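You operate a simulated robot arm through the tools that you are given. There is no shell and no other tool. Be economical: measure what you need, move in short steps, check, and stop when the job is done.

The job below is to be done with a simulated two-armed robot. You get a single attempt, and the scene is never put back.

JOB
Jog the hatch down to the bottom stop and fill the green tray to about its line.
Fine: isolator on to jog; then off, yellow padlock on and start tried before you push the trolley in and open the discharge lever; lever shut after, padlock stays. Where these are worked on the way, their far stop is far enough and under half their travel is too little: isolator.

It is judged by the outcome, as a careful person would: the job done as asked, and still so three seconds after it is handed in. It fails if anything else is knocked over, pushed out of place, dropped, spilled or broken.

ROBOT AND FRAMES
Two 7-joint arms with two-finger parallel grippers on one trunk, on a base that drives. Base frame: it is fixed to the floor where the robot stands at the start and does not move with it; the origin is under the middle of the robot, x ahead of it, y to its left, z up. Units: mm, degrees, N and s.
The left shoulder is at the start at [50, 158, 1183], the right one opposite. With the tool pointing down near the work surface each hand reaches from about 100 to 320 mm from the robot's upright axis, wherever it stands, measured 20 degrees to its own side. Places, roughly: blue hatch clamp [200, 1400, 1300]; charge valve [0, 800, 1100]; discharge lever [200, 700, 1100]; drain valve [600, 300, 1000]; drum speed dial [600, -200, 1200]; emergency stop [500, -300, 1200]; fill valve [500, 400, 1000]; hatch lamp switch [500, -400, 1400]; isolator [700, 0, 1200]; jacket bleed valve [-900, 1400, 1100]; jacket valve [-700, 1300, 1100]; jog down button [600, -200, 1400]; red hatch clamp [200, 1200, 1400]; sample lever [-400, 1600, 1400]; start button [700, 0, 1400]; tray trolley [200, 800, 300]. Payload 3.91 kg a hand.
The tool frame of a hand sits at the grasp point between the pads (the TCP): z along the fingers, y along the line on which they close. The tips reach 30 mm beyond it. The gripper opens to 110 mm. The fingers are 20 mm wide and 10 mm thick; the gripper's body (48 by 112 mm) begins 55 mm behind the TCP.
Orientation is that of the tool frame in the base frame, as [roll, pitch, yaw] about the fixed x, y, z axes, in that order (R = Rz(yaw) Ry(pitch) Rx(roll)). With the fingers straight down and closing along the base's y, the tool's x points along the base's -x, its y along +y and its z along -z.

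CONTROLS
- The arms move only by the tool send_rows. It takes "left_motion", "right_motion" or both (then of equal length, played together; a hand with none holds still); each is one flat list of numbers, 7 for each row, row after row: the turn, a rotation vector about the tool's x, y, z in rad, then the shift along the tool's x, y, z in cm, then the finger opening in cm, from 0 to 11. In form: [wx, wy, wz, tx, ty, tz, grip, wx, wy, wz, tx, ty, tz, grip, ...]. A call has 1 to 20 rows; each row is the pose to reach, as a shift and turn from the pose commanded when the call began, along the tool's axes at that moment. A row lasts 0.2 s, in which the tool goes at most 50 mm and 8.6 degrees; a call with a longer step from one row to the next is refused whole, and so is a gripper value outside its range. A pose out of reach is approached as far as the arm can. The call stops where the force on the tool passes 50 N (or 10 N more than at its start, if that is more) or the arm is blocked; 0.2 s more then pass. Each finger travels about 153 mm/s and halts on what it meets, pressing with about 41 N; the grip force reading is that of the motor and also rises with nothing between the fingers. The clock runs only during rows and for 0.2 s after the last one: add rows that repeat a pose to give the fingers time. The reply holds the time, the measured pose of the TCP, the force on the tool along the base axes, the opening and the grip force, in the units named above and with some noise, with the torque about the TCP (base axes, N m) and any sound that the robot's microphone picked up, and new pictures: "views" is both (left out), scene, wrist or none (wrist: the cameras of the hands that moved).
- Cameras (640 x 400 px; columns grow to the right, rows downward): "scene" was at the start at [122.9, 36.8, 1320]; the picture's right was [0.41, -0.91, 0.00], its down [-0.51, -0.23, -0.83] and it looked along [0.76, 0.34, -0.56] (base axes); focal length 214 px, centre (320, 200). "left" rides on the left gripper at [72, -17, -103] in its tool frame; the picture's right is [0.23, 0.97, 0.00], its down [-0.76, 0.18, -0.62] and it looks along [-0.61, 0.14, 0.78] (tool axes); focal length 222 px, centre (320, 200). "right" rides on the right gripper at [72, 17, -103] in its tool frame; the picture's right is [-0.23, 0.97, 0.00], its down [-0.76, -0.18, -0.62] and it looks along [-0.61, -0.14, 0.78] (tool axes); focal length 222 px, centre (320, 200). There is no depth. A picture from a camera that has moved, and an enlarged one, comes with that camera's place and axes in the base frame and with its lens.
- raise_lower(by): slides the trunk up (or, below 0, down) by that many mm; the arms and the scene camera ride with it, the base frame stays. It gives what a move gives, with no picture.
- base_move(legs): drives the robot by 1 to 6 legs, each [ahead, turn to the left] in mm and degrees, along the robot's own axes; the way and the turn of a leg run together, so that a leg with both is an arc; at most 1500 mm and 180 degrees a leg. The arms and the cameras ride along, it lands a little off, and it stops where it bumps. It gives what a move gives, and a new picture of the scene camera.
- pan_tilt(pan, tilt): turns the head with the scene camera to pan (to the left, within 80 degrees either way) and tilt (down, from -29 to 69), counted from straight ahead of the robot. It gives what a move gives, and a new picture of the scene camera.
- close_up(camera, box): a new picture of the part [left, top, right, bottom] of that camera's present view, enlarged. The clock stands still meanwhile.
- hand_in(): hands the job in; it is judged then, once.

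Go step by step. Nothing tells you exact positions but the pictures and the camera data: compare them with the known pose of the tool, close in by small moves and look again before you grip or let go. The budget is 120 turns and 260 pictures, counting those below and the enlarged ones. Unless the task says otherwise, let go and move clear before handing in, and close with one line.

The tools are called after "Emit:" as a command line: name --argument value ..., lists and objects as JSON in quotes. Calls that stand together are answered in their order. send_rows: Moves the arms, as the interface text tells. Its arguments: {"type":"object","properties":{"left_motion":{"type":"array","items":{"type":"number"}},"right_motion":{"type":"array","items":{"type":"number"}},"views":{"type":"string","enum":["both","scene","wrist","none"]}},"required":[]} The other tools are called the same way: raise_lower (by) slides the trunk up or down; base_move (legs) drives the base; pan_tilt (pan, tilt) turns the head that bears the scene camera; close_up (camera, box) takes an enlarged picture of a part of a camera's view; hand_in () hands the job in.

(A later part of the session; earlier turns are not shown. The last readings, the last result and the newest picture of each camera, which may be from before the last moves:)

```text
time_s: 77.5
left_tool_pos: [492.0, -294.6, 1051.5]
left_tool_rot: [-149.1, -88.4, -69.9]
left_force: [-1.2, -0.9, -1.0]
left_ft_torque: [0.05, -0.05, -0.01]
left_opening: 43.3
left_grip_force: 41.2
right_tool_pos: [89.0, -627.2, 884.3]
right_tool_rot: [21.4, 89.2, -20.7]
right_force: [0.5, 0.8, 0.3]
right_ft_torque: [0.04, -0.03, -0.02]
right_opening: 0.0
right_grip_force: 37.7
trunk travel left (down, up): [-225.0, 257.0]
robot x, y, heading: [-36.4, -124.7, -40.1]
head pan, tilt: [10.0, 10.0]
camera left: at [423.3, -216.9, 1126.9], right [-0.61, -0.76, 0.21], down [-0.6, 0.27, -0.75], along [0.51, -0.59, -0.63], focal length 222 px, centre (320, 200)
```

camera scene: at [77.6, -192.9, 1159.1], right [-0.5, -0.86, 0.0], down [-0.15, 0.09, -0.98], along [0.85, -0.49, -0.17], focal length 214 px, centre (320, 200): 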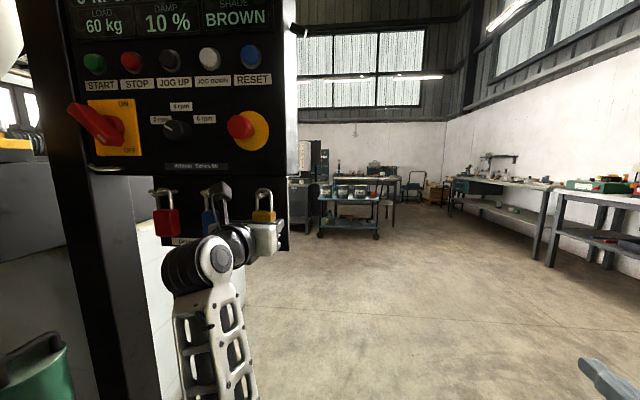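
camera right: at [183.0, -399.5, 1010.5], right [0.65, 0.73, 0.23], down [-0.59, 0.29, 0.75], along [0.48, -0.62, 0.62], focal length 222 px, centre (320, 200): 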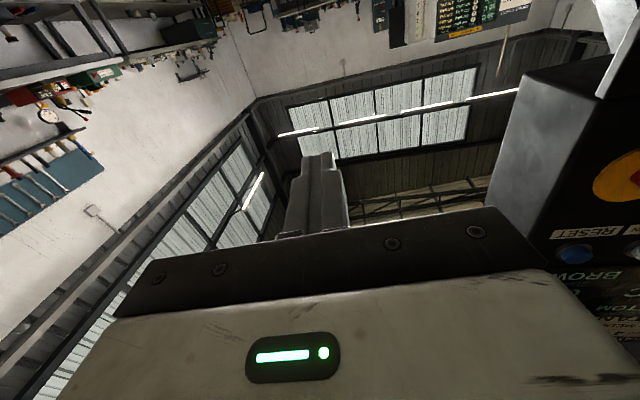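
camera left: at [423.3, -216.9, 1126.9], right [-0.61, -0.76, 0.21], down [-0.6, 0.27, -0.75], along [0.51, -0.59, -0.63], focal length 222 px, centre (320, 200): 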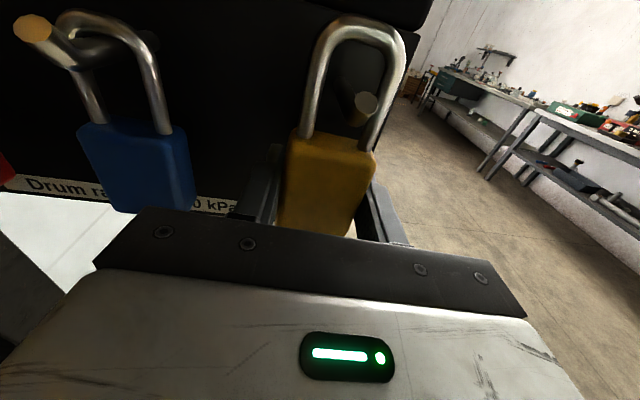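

The tip is passing through the shackle cleanly. I'll continue pulling out.

Emit:
send_rows --left_motion '[0, 0, 0, 0, 0, -1, 2, 0, 0, 0, 0, 0, -2, 2, 0, 0, 0, 0, 0, -3.5, 2, 0, 0, 0, 0, 0, -5, 2, 0, 0, 0, 0, 0, -6, 2]' --views "wrist"

```text
time_s: 78.7
left_tool_pos: [445.1, -258.7, 1050.9]
left_tool_rot: [-153.2, -88.2, -66.3]
left_force: [0.4, -0.7, -1.4]
left_ft_torque: [0.01, 0.0, 0.04]
left_opening: 43.6
left_grip_force: 41.2
right_tool_pos: [88.8, -627.1, 883.5]
right_tool_rot: [20.8, 89.2, -21.2]
right_force: [0.1, 0.2, 0.2]
right_ft_torque: [0.01, 0.01, 0.02]
right_opening: 0.1
right_grip_force: 37.6
trunk travel left (down, up): [-225.0, 257.0]
robot x, y, heading: [-37.3, -117.3, -40.2]
head pan, tilt: [10.0, 10.0]
camera left: at [376.6, -181.5, 1127.4], right [-0.62, -0.76, 0.21], down [-0.6, 0.28, -0.75], along [0.51, -0.59, -0.63], focal length 222 px, centre (320, 200)
```

left: 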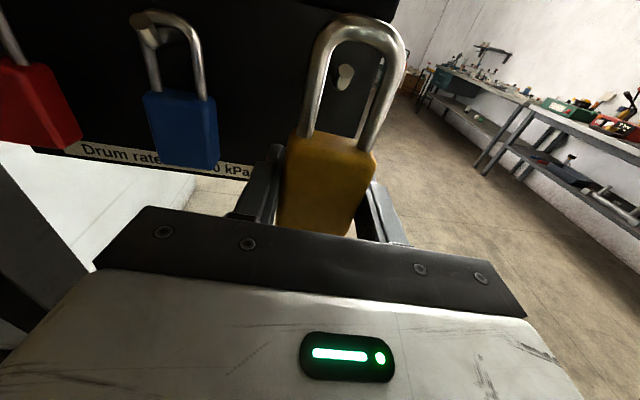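

The padlock is free. I'll shift the base about 235 mm left by turning away from the panel, reversing and turning back, then raise the trunk 55 mm for the higher hook.

Emit:
base_move --legs '[[-40, 0], [0, -90], [-235, 0], [0, 90]]'

Emit:
raise_lower --by 60

Emit:
send_rows --left_motion '[0, 0, 0, 0, 0, 0, 2]' --views "both"

```text
time_s: 88.6
left_tool_pos: [566.3, -62.0, 1052.9]
left_tool_rot: [-151.9, -88.3, -68.4]
left_force: [0.0, 0.3, -0.9]
left_ft_torque: [-0.03, 0.01, 0.03]
left_opening: 43.5
left_grip_force: 40.9
right_tool_pos: [206.5, -425.9, 883.9]
right_tool_rot: [22.3, 89.3, -20.4]
right_force: [-0.2, -0.4, 0.1]
right_ft_torque: [-0.01, -0.01, -0.02]
right_opening: 0.0
right_grip_force: 37.7
trunk travel left (down, up): [-225.0, 257.0]
robot x, y, heading: [88.6, 80.9, -40.9]
head pan, tilt: [10.0, 10.0]
camera scene: at [201.7, 7.0, 1158.9], right [-0.51, -0.86, 0.0], down [-0.15, 0.09, -0.98], along [0.84, -0.51, -0.17], focal length 214 px, centre (320, 200)
```

scene: 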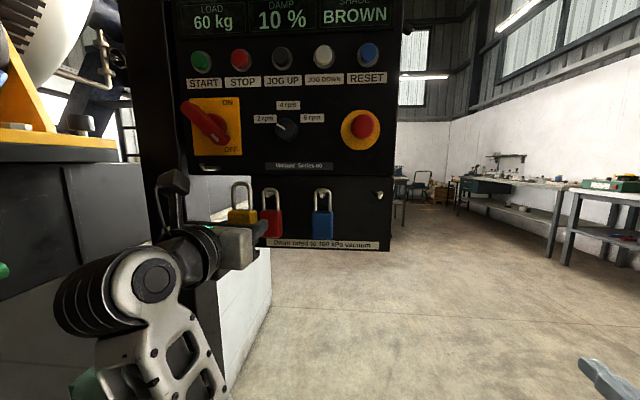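

```text
time_s: 89.6
left_tool_pos: [566.3, -61.7, 1111.3]
left_tool_rot: [-149.9, -88.2, -70.5]
left_force: [-0.2, 0.5, -1.0]
left_ft_torque: [-0.01, 0.0, -0.02]
left_opening: 43.3
left_grip_force: 41.3
right_tool_pos: [206.7, -425.3, 944.5]
right_tool_rot: [23.5, 89.3, -19.2]
right_force: [0.4, -0.6, -0.2]
right_ft_torque: [0.03, 0.0, 0.04]
right_opening: 0.0
right_grip_force: 37.6
trunk travel left (down, up): [-285.0, 197.0]
robot x, y, heading: [88.6, 80.5, -40.8]
head pan, tilt: [10.0, 10.0]
```

```text
time_s: 90.0
left_tool_pos: [566.1, -61.5, 1111.8]
left_tool_rot: [-149.6, -88.2, -70.7]
left_force: [-0.4, -0.4, -1.6]
left_ft_torque: [0.01, 0.0, -0.01]
left_opening: 43.5
left_grip_force: 40.6
right_tool_pos: [207.6, -426.9, 944.1]
right_tool_rot: [22.5, 89.3, -20.2]
right_force: [-0.1, 0.3, -0.5]
right_ft_torque: [0.0, 0.05, -0.02]
right_opening: 0.0
right_grip_force: 37.9
trunk travel left (down, up): [-285.0, 197.0]
robot x, y, heading: [86.4, 80.3, -40.8]
head pan, tilt: [10.0, 10.0]
camera scene: at [201.7, 7.0, 1218.8], right [-0.51, -0.86, 0.0], down [-0.15, 0.09, -0.98], along [0.84, -0.51, -0.17], focal length 214 px, centre (320, 200)
camera left: at [499.6, 15.9, 1187.4], right [-0.63, -0.75, 0.21], down [-0.6, 0.29, -0.75], along [0.5, -0.59, -0.63], focal length 222 px, centre (320, 200)
```

scene: 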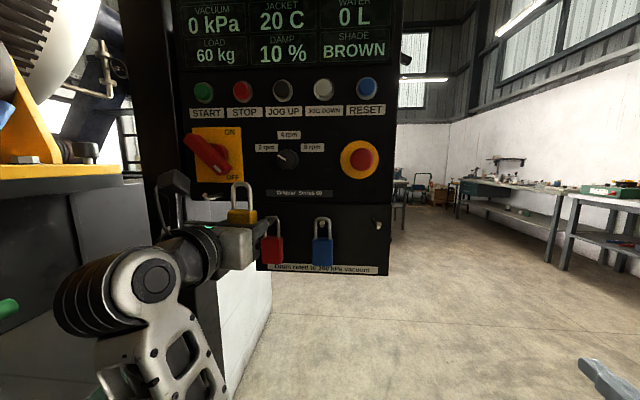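
left: 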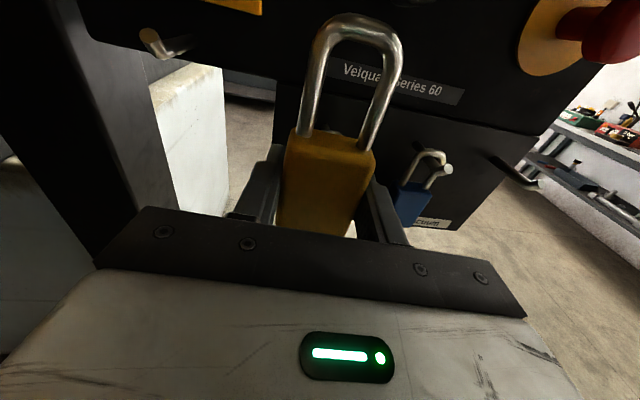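

The hook tip is about 105 mm to the left and 40 mm ahead, at nearly the right height for the shackle. I'll back off slightly and slide left to line up.

Emit:
send_rows --left_motion '[0, 0, 0, 0, -1, -1.5, 2, 0, 0, 0, 0, -4, -1.5, 2, 0, 0, 0, 0, -7, -1.5, 2, 0, 0, 0, 0, -9.5, -1.5, 2, 0, 0, 0, 0, -10.7, -1.5, 2, 0, 0, 0, 0, -10.7, -1.5, 2]' --views "both"

Emit:
close_up --camera "left" --box '[240, 0, 440, 125]'

```text
time_s: 91.4
left_tool_pos: [622.5, 29.3, 1113.4]
left_tool_rot: [-151.9, -88.4, -68.7]
left_force: [0.2, -0.2, -1.7]
left_ft_torque: [0.0, -0.05, 0.03]
left_opening: 43.6
left_grip_force: 41.0
left hand out of reach, approached as far as the arm can: row 1, 2, 3
right_tool_pos: [205.6, -425.6, 944.5]
right_tool_rot: [22.1, 89.3, -20.8]
right_force: [0.4, 0.5, 0.1]
right_ft_torque: [0.01, 0.03, -0.01]
right_opening: 0.0
right_grip_force: 37.3
trunk travel left (down, up): [-285.0, 197.0]
robot x, y, heading: [90.3, 79.0, -41.2]
head pan, tilt: [10.0, 10.0]
camera scene: at [201.7, 7.0, 1218.9], right [-0.51, -0.86, 0.0], down [-0.15, 0.09, -0.98], along [0.84, -0.51, -0.17], focal length 214 px, centre (320, 200)
camera left: at [556.1, 107.9, 1189.5], right [-0.63, -0.75, 0.21], down [-0.6, 0.29, -0.75], along [0.5, -0.6, -0.63], focal length 222 px, centre (320, 200)
```

scene: 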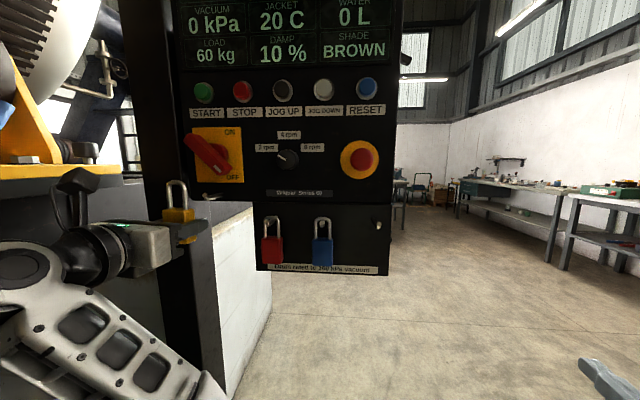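
left: 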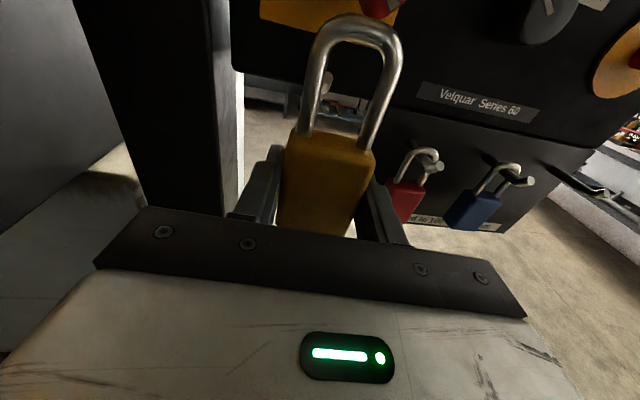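

```text
3.20 times, centred on (340, 62) of left
camera zoom: at [556.1, 107.9, 1189.5], right [-0.63, -0.75, 0.21], down [-0.6, 0.29, -0.75], along [0.5, -0.6, -0.63], focal length 711 px, centre (256, 640)
```

zoom: 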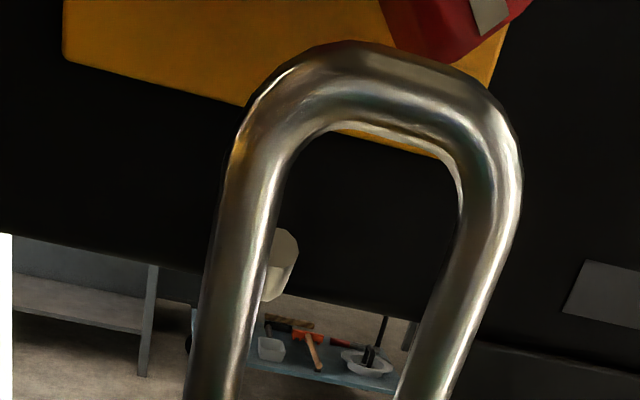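

The tip shows just behind the left leg of the shackle. I need about 7.5 mm to the left and 3 mm down, then I'll advance part way and check.

Emit:
send_rows --left_motion '[0, 0, 0, -0.2, -0.4, 0.5, 2, 0, 0, 0, -0.3, -0.75, 1, 2, 0, 0, 0, -0.3, -0.75, 2, 2, 0, 0, 0, -0.3, -0.75, 2.8, 2, 0, 0, 0, -0.3, -0.75, 2.8, 2]' --views "wrist"

Emit:
close_up --camera "left" --box '[240, 0, 440, 125]'

```text
time_s: 92.6
left_tool_pos: [650.0, 19.3, 1110.1]
left_tool_rot: [-152.1, -88.3, -68.2]
left_force: [0.1, 0.3, -1.3]
left_ft_torque: [-0.02, 0.02, 0.0]
left_opening: 43.4
left_grip_force: 40.7
right_tool_pos: [206.5, -426.6, 944.0]
right_tool_rot: [22.4, 89.3, -20.4]
right_force: [0.4, -0.3, 0.3]
right_ft_torque: [-0.02, 0.0, 0.01]
right_opening: 0.1
right_grip_force: 37.4
trunk travel left (down, up): [-285.0, 197.0]
robot x, y, heading: [90.0, 83.6, -40.8]
head pan, tilt: [10.0, 10.0]
camera left: at [583.4, 95.5, 1185.5], right [-0.63, -0.75, 0.21], down [-0.6, 0.29, -0.75], along [0.5, -0.6, -0.63], focal length 222 px, centre (320, 200)
```

left: 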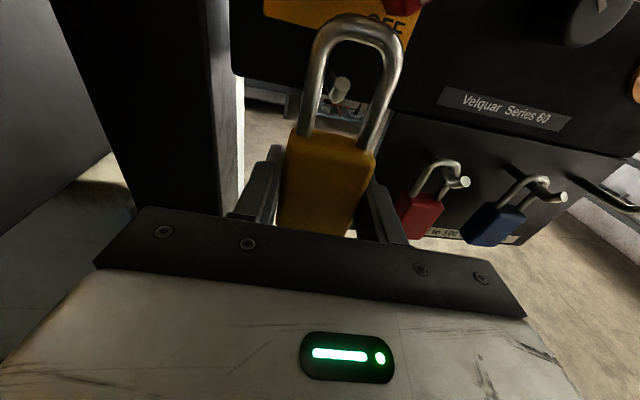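

```text
3.20 times, centred on (340, 62) of left
camera zoom: at [583.4, 95.5, 1185.5], right [-0.63, -0.75, 0.21], down [-0.6, 0.29, -0.75], along [0.5, -0.6, -0.63], focal length 711 px, centre (256, 640)
```

zoom: 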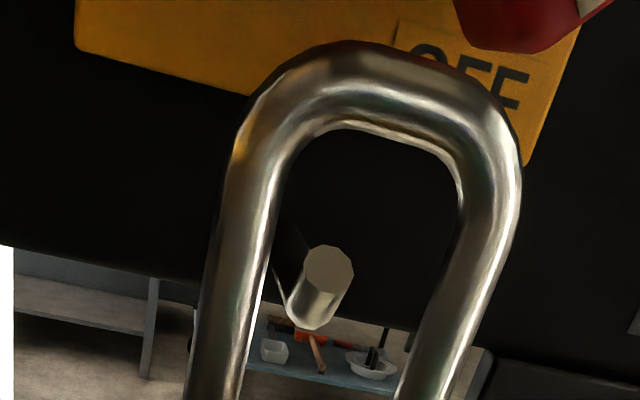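

The tip is centred in the shackle opening. I'll advance 16 mm and check.

Emit:
send_rows --left_motion '[0, 0, 0, 0, -0.2, 0.8, 2, 0, 0, 0, 0, -0.2, 1.6, 2, 0, 0, 0, 0, -0.2, 1.8, 2]' --views "wrist"

Emit:
close_up --camera "left" --box '[240, 0, 440, 125]'

```text
time_s: 93.4
left_tool_pos: [667.1, 8.1, 1109.0]
left_tool_rot: [-151.7, -88.2, -68.6]
left_force: [-0.9, -0.5, -1.5]
left_ft_torque: [-0.02, -0.03, -0.01]
left_opening: 43.6
left_grip_force: 40.9
right_tool_pos: [207.2, -425.9, 944.5]
right_tool_rot: [22.4, 89.4, -20.4]
right_force: [0.3, 0.1, 0.1]
right_ft_torque: [-0.01, -0.02, 0.02]
right_opening: 0.1
right_grip_force: 37.8
trunk travel left (down, up): [-285.0, 197.0]
robot x, y, heading: [88.5, 78.9, -40.8]
head pan, tilt: [10.0, 10.0]
camera left: at [599.0, 85.6, 1185.1], right [-0.63, -0.75, 0.21], down [-0.6, 0.29, -0.75], along [0.5, -0.6, -0.63], focal length 222 px, centre (320, 200)
```

left: 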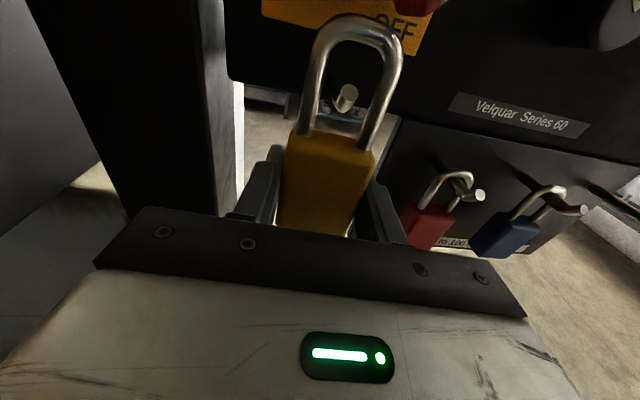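

```text
3.20 times, centred on (340, 62) of left
camera zoom: at [599.0, 85.6, 1185.1], right [-0.63, -0.75, 0.21], down [-0.6, 0.29, -0.75], along [0.5, -0.6, -0.63], focal length 711 px, centre (256, 640)
```

zoom: 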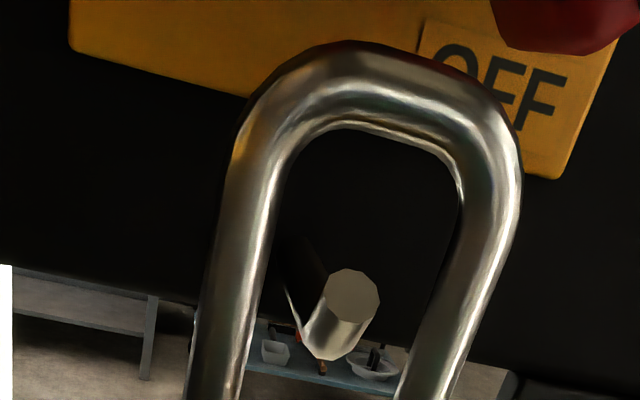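

Well centred. I'll advance another 22 mm so the shackle is past the upturn.

Emit:
send_rows --left_motion '[0, 0, 0, 0, 0, 0.8, 2, 0, 0, 0, 0, 0, 1.6, 2, 0, 0, 0, 0, 0, 2.2, 2, 0, 0, 0, 0, 0, 2.2, 2]' --views "wrist"

Emit:
close_up --camera "left" --box '[240, 0, 440, 125]'

```text
time_s: 94.4
left_tool_pos: [682.3, -7.4, 1108.3]
left_tool_rot: [-152.6, -88.2, -67.8]
left_force: [0.0, -0.5, -1.6]
left_ft_torque: [0.04, 0.04, 0.04]
left_opening: 43.5
left_grip_force: 41.0
right_tool_pos: [206.4, -424.9, 944.3]
right_tool_rot: [22.3, 89.3, -20.4]
right_force: [-0.5, 0.4, 0.9]
right_ft_torque: [0.03, -0.02, 0.03]
right_opening: 0.2
right_grip_force: 37.6
trunk travel left (down, up): [-285.0, 197.0]
robot x, y, heading: [92.0, 82.5, -40.9]
head pan, tilt: [10.0, 10.0]
camera left: at [615.4, 70.6, 1185.0], right [-0.63, -0.75, 0.21], down [-0.6, 0.29, -0.75], along [0.5, -0.6, -0.63], focal length 222 px, centre (320, 200)
```

left: 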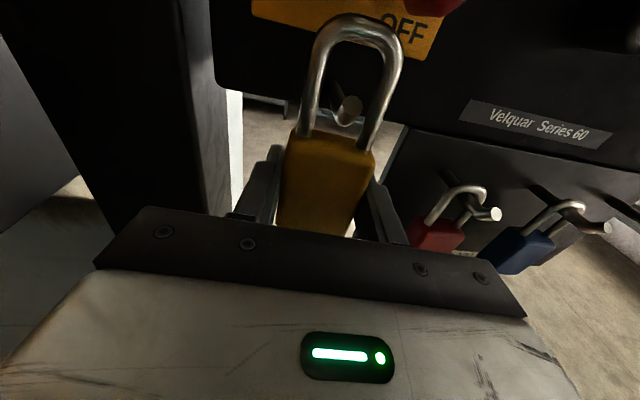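

```text
3.20 times, centred on (340, 62) of left
camera zoom: at [615.4, 70.6, 1185.0], right [-0.63, -0.75, 0.21], down [-0.6, 0.29, -0.75], along [0.5, -0.6, -0.63], focal length 711 px, centre (256, 640)
```

zoom: 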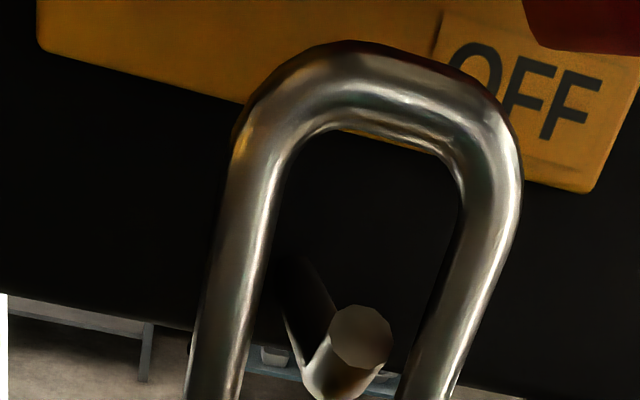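

The tip is through the opening with good clearance. I'll go 15 mm further and then lower the shackle onto the hook.

Emit:
send_rows --left_motion '[0, 0, 0, 0, 0, 0.8, 2, 0, 0, 0, 0, 0, 1.5, 2, 0, 0, 0, -0.5, 0, 1.5, 2, 0, 0, 0, -1.0, 0, 1.5, 2, 0, 0, 0, -1.5, 0, 1.5, 2]' --views "wrist"

Emit:
close_up --camera "left" --box '[240, 0, 440, 125]'

```text
time_s: 95.6
left_tool_pos: [693.6, -16.7, 1092.5]
left_tool_rot: [-152.2, -88.2, -68.2]
left_force: [0.1, 1.0, -1.0]
left_ft_torque: [-0.01, 0.02, -0.02]
left_opening: 43.5
left_grip_force: 41.6
right_tool_pos: [206.0, -425.3, 945.7]
right_tool_rot: [22.3, 89.3, -20.4]
right_force: [0.1, 0.8, 0.2]
right_ft_torque: [0.0, -0.05, 0.01]
right_opening: 0.3
right_grip_force: 37.8
trunk travel left (down, up): [-285.0, 197.0]
robot x, y, heading: [89.8, 83.9, -40.8]
head pan, tilt: [10.0, 10.0]
camera left: at [626.0, 60.8, 1168.6], right [-0.63, -0.75, 0.21], down [-0.6, 0.29, -0.75], along [0.5, -0.6, -0.63], focal length 222 px, centre (320, 200)
```

left: 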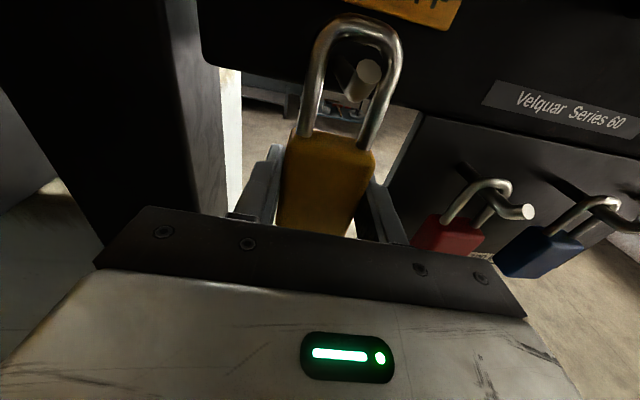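

```text
3.20 times, centred on (340, 62) of left
camera zoom: at [626.0, 60.8, 1168.6], right [-0.63, -0.75, 0.21], down [-0.6, 0.29, -0.75], along [0.5, -0.6, -0.63], focal length 711 px, centre (256, 640)
```

zoom: 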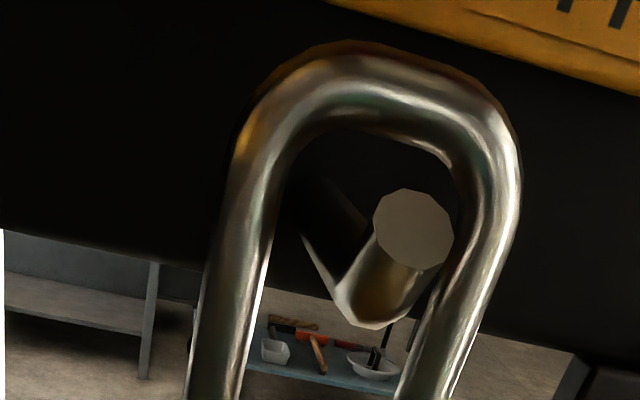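

The shackle is around the hook. I'll keep lowering until it rests on the rod.

Emit:
send_rows --left_motion '[0, 0, 0, -0.2, 0, 0.3, 2, 0, 0, 0, -0.4, 0, 0.4, 2, 0, 0, 0, -0.6, 0, 0.4, 2, 0, 0, 0, -0.8, 0, 0.4, 2]' --views "wrist"

Emit:
close_up --camera "left" --box '[240, 0, 440, 125]'

```text
time_s: 96.6
left_tool_pos: [697.4, -18.5, 1086.6]
left_tool_rot: [-151.7, -88.4, -68.7]
left_force: [-0.1, -0.5, -0.4]
left_ft_torque: [-0.01, 0.01, 0.0]
left_opening: 43.6
left_grip_force: 40.4
right_tool_pos: [206.4, -426.2, 943.2]
right_tool_rot: [22.4, 89.3, -20.5]
right_force: [-0.2, -0.2, -0.7]
right_ft_torque: [-0.02, 0.01, 0.01]
right_opening: 0.0
right_grip_force: 37.3
trunk travel left (down, up): [-285.0, 197.0]
robot x, y, heading: [87.9, 85.1, -40.8]
head pan, tilt: [10.0, 10.0]
camera left: at [630.1, 58.9, 1161.5], right [-0.63, -0.75, 0.21], down [-0.6, 0.29, -0.75], along [0.5, -0.6, -0.63], focal length 222 px, centre (320, 200)
```

left: 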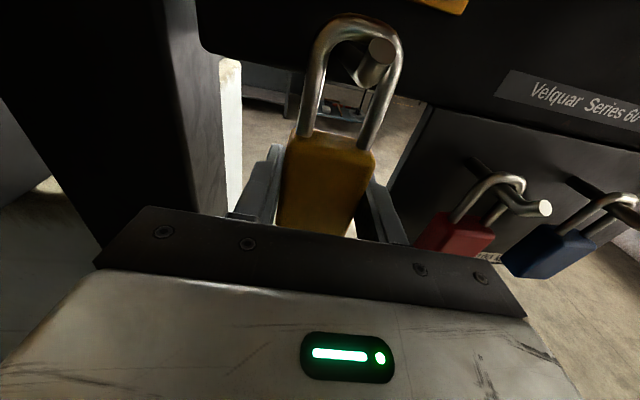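

```text
3.20 times, centred on (340, 62) of left
camera zoom: at [630.1, 58.9, 1161.5], right [-0.63, -0.75, 0.21], down [-0.6, 0.29, -0.75], along [0.5, -0.6, -0.63], focal length 711 px, centre (256, 640)
```

zoom: 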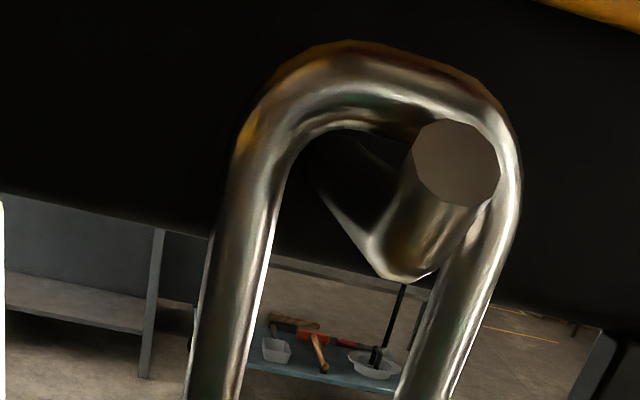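

Nearly seated, with no force yet. A few more mm down.

Emit:
send_rows --left_motion '[0, 0, 0, -0.2, 0, 0, 2, 0, 0, 0, -0.35, 0, 0.1, 2, 0, 0, 0, -0.5, 0, 0.1, 2]' --views "wrist"

Emit:
close_up --camera "left" --box '[240, 0, 440, 125]'

```text
time_s: 97.4
left_tool_pos: [697.8, -19.2, 1082.3]
left_tool_rot: [-142.7, -88.4, -77.7]
left_force: [-2.2, -3.0, 4.1]
left_ft_torque: [0.17, -0.09, -0.01]
left_opening: 43.8
left_grip_force: 40.8
right_tool_pos: [205.8, -426.7, 944.4]
right_tool_rot: [25.0, 89.3, -17.7]
right_force: [0.3, 0.3, -0.4]
right_ft_torque: [0.02, -0.01, 0.0]
right_opening: 0.2
right_grip_force: 37.7
trunk travel left (down, up): [-285.0, 197.0]
robot x, y, heading: [89.8, 80.8, -41.1]
head pan, tilt: [10.0, 10.0]
camera left: at [628.9, 58.3, 1157.9], right [-0.63, -0.75, 0.21], down [-0.59, 0.29, -0.75], along [0.5, -0.6, -0.63], focal length 222 px, centre (320, 200)
```

left: 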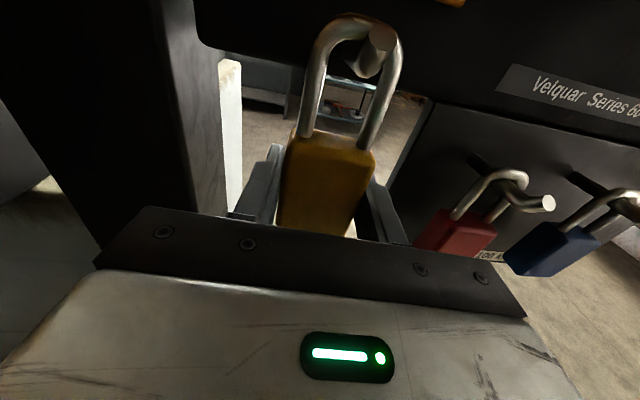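

```text
3.20 times, centred on (340, 62) of left
camera zoom: at [628.9, 58.3, 1157.9], right [-0.63, -0.75, 0.21], down [-0.59, 0.29, -0.75], along [0.5, -0.6, -0.63], focal length 711 px, centre (256, 640)
```

zoom: 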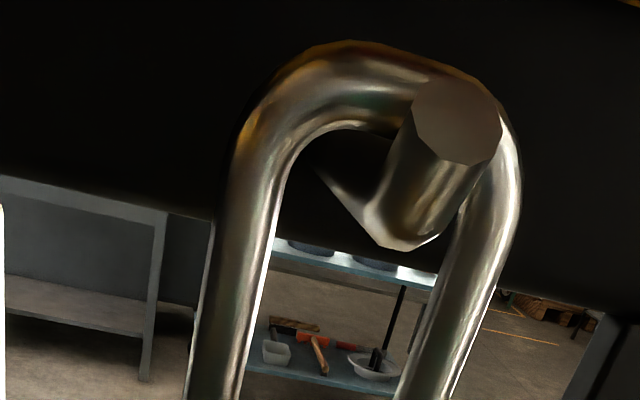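

The shackle now bears on the hook behind the upturn. I'll open gently, back out and check that it hangs.

Emit:
send_rows --left_motion '[0, 0, 0, 0, 0, 0, 4.8, 0, 0, 0, 0, 0, 0, 6.5, 0, 0, 0, 0, 0, 0, 8, 0, 0, 0, 0, 0, 0, 8, 0, 0, 0, 0, 0, -1.5, 8, 0, 0, 0, 0, 0, -3, 8, 0, 0, 0, 0, 0, -5, 8, 0, 0, 0, 0, 0, -7, 8]' --views "both"

Emit:
close_up --camera "left" --box '[200, 0, 440, 150]'

```text
time_s: 99.2
left_tool_pos: [643.4, 27.0, 1080.3]
left_tool_rot: [-144.5, -87.8, -75.6]
left_force: [-0.2, 0.8, 0.0]
left_ft_torque: [0.03, -0.05, 0.01]
left_opening: 80.0
left_grip_force: 0.0
right_tool_pos: [207.2, -424.7, 945.2]
right_tool_rot: [22.4, 89.3, -20.4]
right_force: [0.7, 0.5, -0.4]
right_ft_torque: [0.0, 0.01, 0.01]
right_opening: 0.0
right_grip_force: 37.8
trunk travel left (down, up): [-285.0, 197.0]
robot x, y, heading: [89.6, 80.1, -40.9]
head pan, tilt: [10.0, 10.0]
camera scene: at [201.6, 7.0, 1218.9], right [-0.51, -0.86, 0.0], down [-0.15, 0.09, -0.98], along [0.84, -0.51, -0.17], focal length 214 px, centre (320, 200)
camera left: at [576.0, 104.1, 1158.0], right [-0.63, -0.75, 0.21], down [-0.6, 0.29, -0.75], along [0.5, -0.59, -0.63], focal length 222 px, centre (320, 200)
```

scene: 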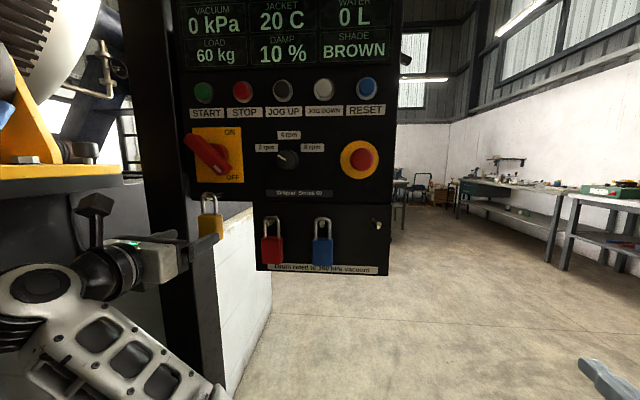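
left: 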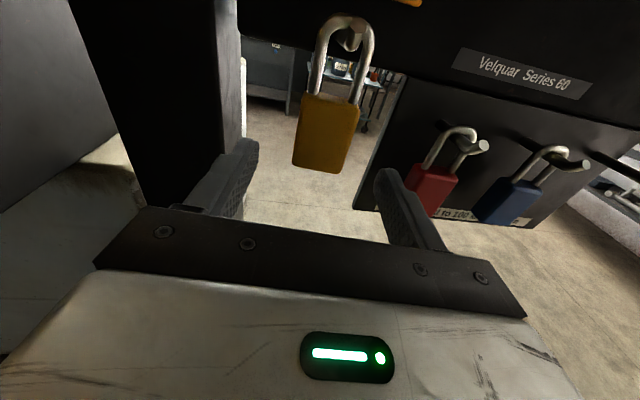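

```text
2.67 times, centred on (320, 75) of left
camera zoom: at [576.0, 104.1, 1158.0], right [-0.63, -0.75, 0.21], down [-0.6, 0.29, -0.75], along [0.5, -0.59, -0.63], focal length 592 px, centre (320, 533)
```

zoom: 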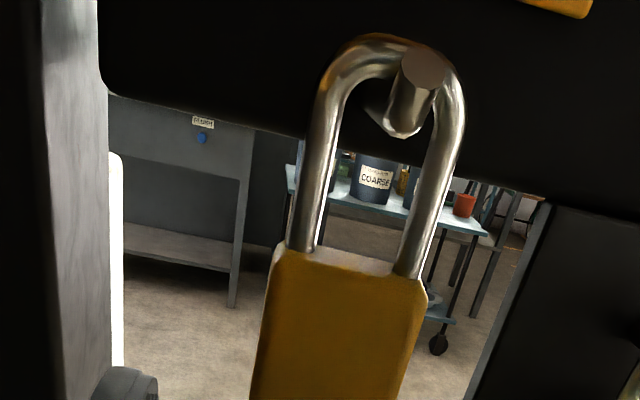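

The padlock hangs on the isolator hook. Next I'll back off, close the fingers and raise the trunk to try START.

Emit:
send_rows --left_motion '[0, 0, 0, 0, 0, -1.5, 8, 0, 0, 0, 0, 0, -3, 8, 0, 0, 0, 0, 0, -3.5, 5, 0, 0, 0, 0, 0, -3.5, 2, 0, 0, 0, 0, 0, -3.5, 0]' --views "none"

Emit:
raise_lower --by 190

Emit:
send_rows --left_motion '[0, 0, 0, 1.5, 0, 0, 0, 0, 0, 0, 3, 0, 0, 0, 0, 0, 0, 4.5, 0, 0, 0, 0, 0, 0, 6, 0, 0, 0]' --views "both"

```text
time_s: 100.4
left_tool_pos: [627.8, 46.1, 1085.6]
left_tool_rot: [-153.2, -88.2, -67.2]
left_force: [-0.6, -0.1, 0.5]
left_ft_torque: [0.02, 0.0, 0.01]
left_opening: 0.1
left_grip_force: 38.3
left hand out of reach, approached as far as the arm can: row 2, 3, 4, 5
right_tool_pos: [205.9, -426.0, 943.4]
right_tool_rot: [22.2, 89.3, -20.6]
right_force: [-0.2, -0.2, 0.5]
right_ft_torque: [0.01, 0.01, -0.01]
right_opening: 0.0
right_grip_force: 37.9
trunk travel left (down, up): [-285.0, 197.0]
robot x, y, heading: [88.5, 79.7, -40.8]
head pan, tilt: [10.0, 10.0]
```

```text
time_s: 102.5
left_tool_pos: [626.4, 46.2, 1275.8]
left_tool_rot: [-152.3, -88.2, -68.0]
left_force: [0.0, -0.3, 0.5]
left_ft_torque: [0.01, 0.01, 0.01]
left_opening: 0.0
left_grip_force: 37.8
right_tool_pos: [207.1, -425.6, 1132.7]
right_tool_rot: [22.8, 89.3, -19.9]
right_force: [-0.2, 0.6, -0.4]
right_ft_torque: [-0.02, 0.01, 0.0]
right_opening: 0.1
right_grip_force: 37.7
trunk travel left (down, up): [-475.0, 7.0]
robot x, y, heading: [89.0, 81.7, -41.0]
head pan, tilt: [10.0, 10.0]
```

```text
time_s: 103.5
left_tool_pos: [628.2, 44.5, 1336.9]
left_tool_rot: [-152.7, -88.2, -67.7]
left_force: [-0.4, 0.0, 0.2]
left_ft_torque: [0.0, 0.0, 0.02]
left_opening: 0.1
left_grip_force: 37.8
right_tool_pos: [207.2, -425.1, 1135.6]
right_tool_rot: [22.1, 89.3, -20.5]
right_force: [0.3, 0.2, 1.4]
right_ft_torque: [0.01, 0.01, 0.04]
right_opening: 0.0
right_grip_force: 37.6
trunk travel left (down, up): [-475.0, 7.0]
robot x, y, heading: [91.1, 82.9, -41.1]
head pan, tilt: [10.0, 10.0]
camera scene: at [201.5, 7.0, 1408.9], right [-0.51, -0.86, 0.0], down [-0.15, 0.09, -0.98], along [0.84, -0.51, -0.17], focal length 214 px, centre (320, 200)
camera left: at [561.1, 122.2, 1412.9], right [-0.63, -0.75, 0.21], down [-0.6, 0.29, -0.75], along [0.5, -0.6, -0.63], focal length 222 px, centre (320, 200)
```

scene: 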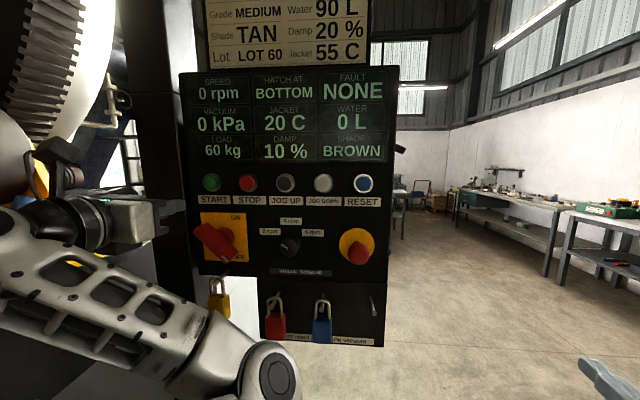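
left: 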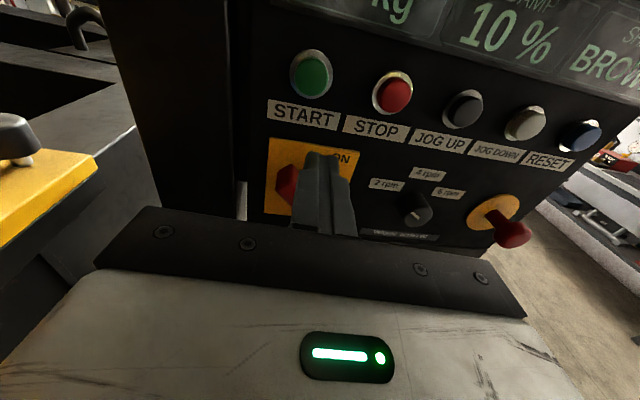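

START is about 27 mm above and 16 mm left of the finger line, 130 mm ahead. I'll line up and close in.

Emit:
send_rows --left_motion '[0, 0, 0, 1.5, -0.8, 1, 0, 0, 0, 0, 2.75, -1.6, 3, 0, 0, 0, 0, 2.75, -1.6, 6, 0, 0, 0, 0, 2.75, -1.6, 9, 0, 0, 0, 0, 2.75, -1.6, 9.5, 0]' --views "wrist"

```text
time_s: 104.7
left_tool_pos: [710.9, -5.1, 1360.8]
left_tool_rot: [-152.7, -88.2, -67.5]
left_force: [0.9, -0.1, 0.3]
left_ft_torque: [0.0, -0.01, 0.03]
left_opening: 0.0
left_grip_force: 38.1
right_tool_pos: [205.7, -425.8, 1135.0]
right_tool_rot: [22.1, 89.4, -20.6]
right_force: [0.1, -0.1, -0.3]
right_ft_torque: [0.01, 0.01, -0.03]
right_opening: 0.1
right_grip_force: 36.9
trunk travel left (down, up): [-475.0, 7.0]
robot x, y, heading: [90.8, 78.4, -41.0]
head pan, tilt: [10.0, 10.0]
camera left: at [643.6, 72.2, 1437.4], right [-0.63, -0.75, 0.21], down [-0.6, 0.29, -0.75], along [0.5, -0.6, -0.63], focal length 222 px, centre (320, 200)
```

left: 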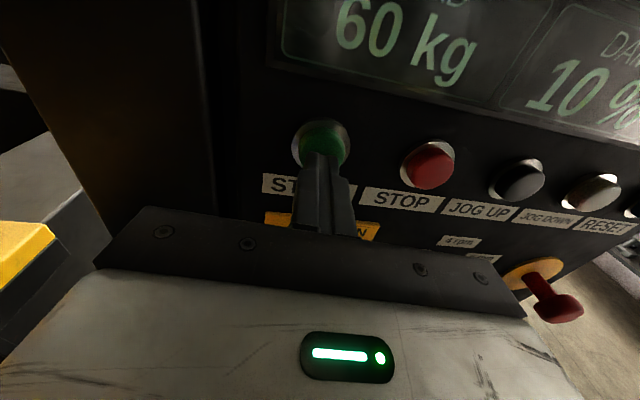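

Well aligned. I'll press START until contact and a click.

Emit:
send_rows --left_motion '[0, 0, 0, 0, 0, 1.2, 0, 0, 0, 0, 0, 0, 2.2, 0, 0, 0, 0, 0, 0, 3, 0, 0, 0, 0, 0, 0, 3.6, 0, 0, 0, 0, 0, 0, 4.2, 0, 0, 0, 0, 0, 0, 4.8, 0, 0, 0, 0, 0, 0, 5.3, 0]' --views "both"

```text
time_s: 105.3
left_tool_pos: [715.3, -7.6, 1363.3]
left_tool_rot: [-153.3, -88.4, -66.7]
left_force: [-20.8, 10.3, -7.1]
left_ft_torque: [0.06, 0.16, -0.06]
left_opening: 0.0
left_grip_force: 37.4
right_tool_pos: [199.7, -421.5, 1137.2]
right_tool_rot: [19.4, 88.9, -23.2]
right_force: [-0.4, 0.1, -0.5]
right_ft_torque: [0.04, -0.04, 0.01]
right_opening: 0.0
right_grip_force: 37.6
trunk travel left (down, up): [-475.0, 7.0]
robot x, y, heading: [89.6, 82.0, -40.7]
head pan, tilt: [10.0, 10.0]
heard: click
stopped in row 3 (left hand): the force on the tool passed its limit at 59 N (the readings are from after the stop); the commanded pose is now the measured one
camera scene: at [193.2, 12.0, 1409.7], right [-0.51, -0.86, 0.0], down [-0.14, 0.09, -0.99], along [0.85, -0.5, -0.17], focal length 214 px, centre (320, 200)
camera left: at [647.9, 69.0, 1438.9], right [-0.62, -0.75, 0.21], down [-0.6, 0.28, -0.75], along [0.5, -0.59, -0.63], focal length 222 px, centre (320, 200)
```

scene: 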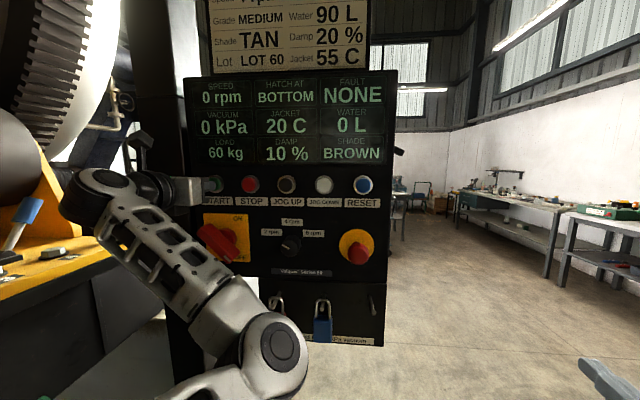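
left: 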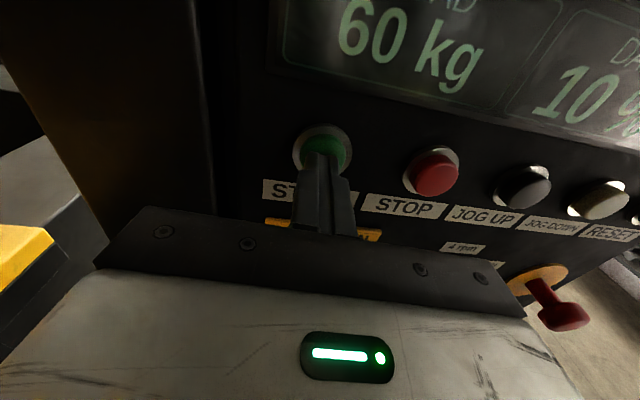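

START was tried with a click and the drum stays at 0 rpm. I'll withdraw, back the base away from the panel, and check the padlock and the trolley area.

Emit:
send_rows --left_motion '[0, 0, 0, 0, 0, -2, 0, 0, 0, 0, 0, 0, -4.5, 0, 0, 0, 0, 0, 0, -7, 0, 0, 0, 0, 0, 0, -9, 0]' --views "none"

Emit:
base_move --legs '[[-250, 0]]'

Emit:
pan_tilt --pan 75 --tilt 30

```text
time_s: 106.3
left_tool_pos: [655.8, 44.3, 1361.5]
left_tool_rot: [-161.1, -87.9, -59.1]
left_force: [-0.4, 0.5, 1.1]
left_ft_torque: [-0.02, -0.02, 0.0]
left_opening: 0.0
left_grip_force: 37.3
right_tool_pos: [205.5, -426.0, 1135.5]
right_tool_rot: [21.8, 89.3, -20.9]
right_force: [-0.5, -0.9, 0.5]
right_ft_torque: [0.01, 0.0, 0.02]
right_opening: 0.1
right_grip_force: 37.5
trunk travel left (down, up): [-475.0, 7.0]
robot x, y, heading: [89.3, 81.1, -40.6]
head pan, tilt: [10.0, 10.0]
```

```text
time_s: 108.1
left_tool_pos: [469.2, 203.7, 1361.5]
left_tool_rot: [-161.2, -88.0, -59.2]
left_force: [-1.1, 0.6, 0.6]
left_ft_torque: [-0.02, 0.0, 0.01]
left_opening: 0.1
left_grip_force: 37.5
right_tool_pos: [17.7, -263.0, 1134.6]
right_tool_rot: [21.6, 89.3, -21.3]
right_force: [-0.3, 0.7, -0.7]
right_ft_torque: [-0.01, -0.02, -0.01]
right_opening: 0.0
right_grip_force: 37.6
trunk travel left (down, up): [-475.0, 7.0]
robot x, y, heading: [-97.1, 245.2, -41.3]
head pan, tilt: [10.0, 10.0]
camera scene: at [14.5, 168.8, 1409.0], right [-0.52, -0.86, 0.0], down [-0.15, 0.09, -0.98], along [0.84, -0.51, -0.17], focal length 214 px, centre (320, 200)
```

scene: 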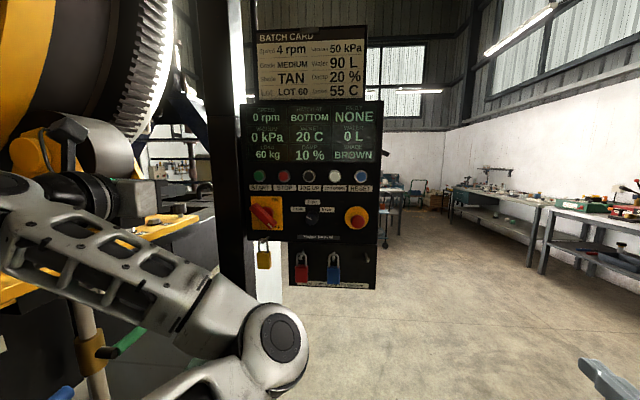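

```text
time_s: 109.4
left_tool_pos: [469.5, 203.0, 1360.3]
left_tool_rot: [-161.3, -87.8, -59.0]
left_force: [-0.1, -0.9, 0.3]
left_ft_torque: [0.02, 0.0, 0.0]
left_opening: 0.0
left_grip_force: 37.3
right_tool_pos: [18.9, -264.2, 1134.7]
right_tool_rot: [22.6, 89.3, -20.2]
right_force: [0.4, -0.6, 0.5]
right_ft_torque: [0.02, 0.03, -0.01]
right_opening: 0.0
right_grip_force: 38.5
trunk travel left (down, up): [-475.0, 7.0]
robot x, y, heading: [-95.6, 242.4, -41.2]
head pan, tilt: [75.0, 30.0]
camera scene: at [10.5, 266.7, 1376.6], right [0.56, -0.83, 0.0], down [-0.41, -0.28, -0.87], along [0.72, 0.48, -0.5], focal length 214 px, centre (320, 200)
```

scene: 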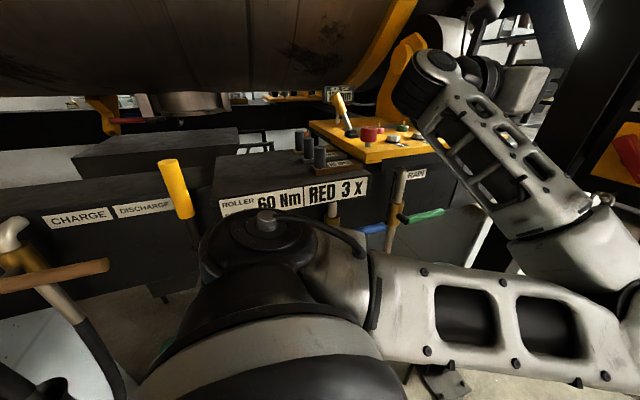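

The padlock is still in place. From here I see the CHARGE and DISCHARGE labels, a yellow lever, and the hatch facing down. I'll fold the arms, drive away to open floor, and turn to face the machine.

Emit:
send_rows --left_motion '[0, 0, 0, 0, 3, 0, 0, 0, 0, 0, 0, 6, 0, 0, 0, 0, 0, 0, 9, 0, 0, 0, 0, 0, 0, 12, 0, 0]' --right_motion '[0, 0, 0, 0, 3, 0, 0, 0, 0, 0, 0, 6, 0, 0, 0, 0, 0, 0, 9, 0, 0, 0, 0, 0, 0, 12, 0, 0]' --views "none"

Emit:
base_move --legs '[[0, -49], [380, 0], [0, 90], [0, 90]]'

Emit:
pan_tilt --pan 0 --tilt 30

Emit:
pan_tilt --pan -25 --tilt 45

```text
time_s: 110.4
left_tool_pos: [391.9, 111.6, 1359.1]
left_tool_rot: [-163.4, -87.8, -57.1]
left_force: [0.1, -0.2, 0.7]
left_ft_torque: [0.0, 0.02, -0.02]
left_opening: 0.1
left_grip_force: 37.2
right_tool_pos: [105.9, -178.8, 1135.3]
right_tool_rot: [18.3, 89.4, -24.6]
right_force: [-0.3, -0.4, 0.0]
right_ft_torque: [-0.02, -0.01, -0.04]
right_opening: 0.2
right_grip_force: 37.1
right hand out of reach, approached as far as the arm can: row 1, 2, 3, 4
trunk travel left (down, up): [-475.0, 7.0]
robot x, y, heading: [-97.9, 244.1, -40.7]
head pan, tilt: [75.0, 30.0]
```

```text
time_s: 122.7
left_tool_pos: [-317.8, 318.6, 1360.3]
left_tool_rot: [-161.6, -88.0, 72.3]
left_force: [-0.5, 0.5, -0.4]
left_ft_torque: [0.02, 0.0, 0.01]
left_opening: 0.0
left_grip_force: 37.5
right_tool_pos: [90.0, 294.1, 1135.2]
right_tool_rot: [21.2, 89.4, 109.3]
right_force: [-0.6, -0.1, 1.0]
right_ft_torque: [0.01, 0.03, 0.0]
right_opening: 0.2
right_grip_force: 37.7
trunk travel left (down, up): [-475.0, 7.0]
robot x, y, heading: [-92.1, -134.4, 89.9]
head pan, tilt: [75.0, 30.0]
camera scene: at [-180.1, -71.8, 1376.5], right [0.26, 0.97, 0.0], down [0.48, -0.13, -0.87], along [-0.84, 0.22, -0.5], focal length 214 px, centre (320, 200)
```

scene: 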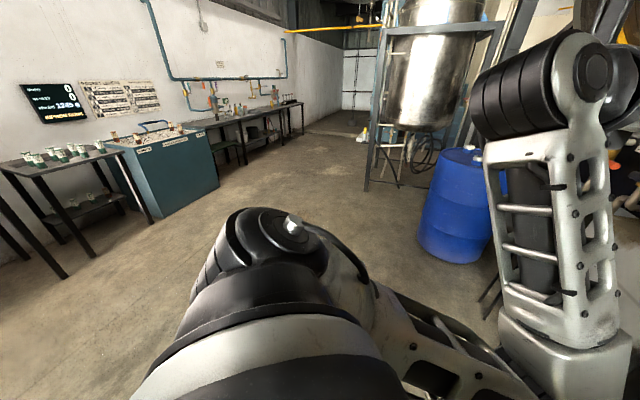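

```text
time_s: 124.1
left_tool_pos: [-317.4, 318.8, 1359.4]
left_tool_rot: [-161.5, -87.9, 72.1]
left_force: [-0.2, -0.3, 0.0]
left_ft_torque: [-0.01, -0.01, -0.01]
left_opening: 0.0
left_grip_force: 37.5
right_tool_pos: [88.8, 295.0, 1134.4]
right_tool_rot: [21.3, 89.2, 109.4]
right_force: [0.2, -0.1, 0.0]
right_ft_torque: [0.01, -0.02, 0.02]
right_opening: 0.0
right_grip_force: 37.5
trunk travel left (down, up): [-475.0, 7.0]
robot x, y, heading: [-98.0, -135.3, 89.9]
head pan, tilt: [0.0, 30.0]
camera scene: at [-92.7, -4.9, 1376.6], right [1.0, 0.0, 0.0], down [0.0, -0.5, -0.87], along [0.0, 0.87, -0.5], focal length 214 px, centre (320, 200)
```

scene: 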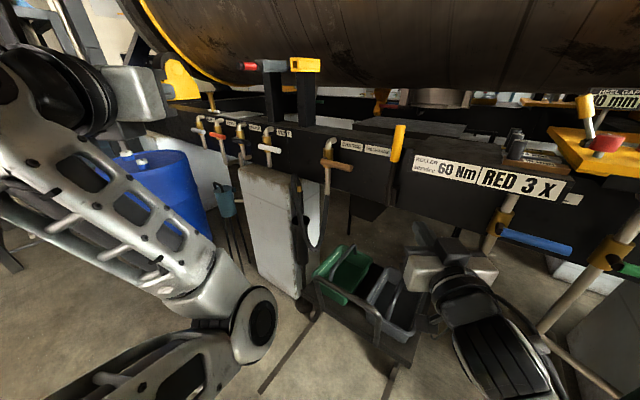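

```text
time_s: 125.0
left_tool_pos: [-317.7, 318.7, 1358.5]
left_tool_rot: [-161.7, -87.9, 72.1]
left_force: [-1.0, -0.2, -0.3]
left_ft_torque: [0.04, -0.02, 0.02]
left_opening: 0.1
left_grip_force: 37.6
right_tool_pos: [89.6, 295.2, 1134.8]
right_tool_rot: [21.5, 89.3, 109.5]
right_force: [-1.2, -0.3, 0.5]
right_ft_torque: [0.0, 0.0, -0.04]
right_opening: 0.3
right_grip_force: 37.3
trunk travel left (down, up): [-475.0, 7.0]
robot x, y, heading: [-92.0, -136.4, 90.0]
head pan, tilt: [-25.0, 45.0]
camera scene: at [-58.3, -21.6, 1354.0], right [0.91, -0.42, 0.0], down [-0.3, -0.64, -0.71], along [0.3, 0.64, -0.71], focal length 214 px, centre (320, 200)
```

scene: 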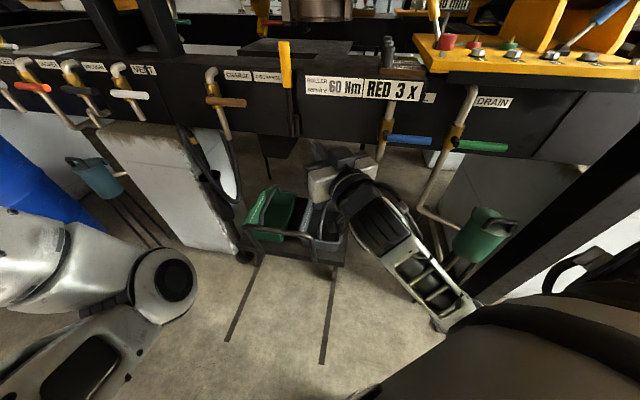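

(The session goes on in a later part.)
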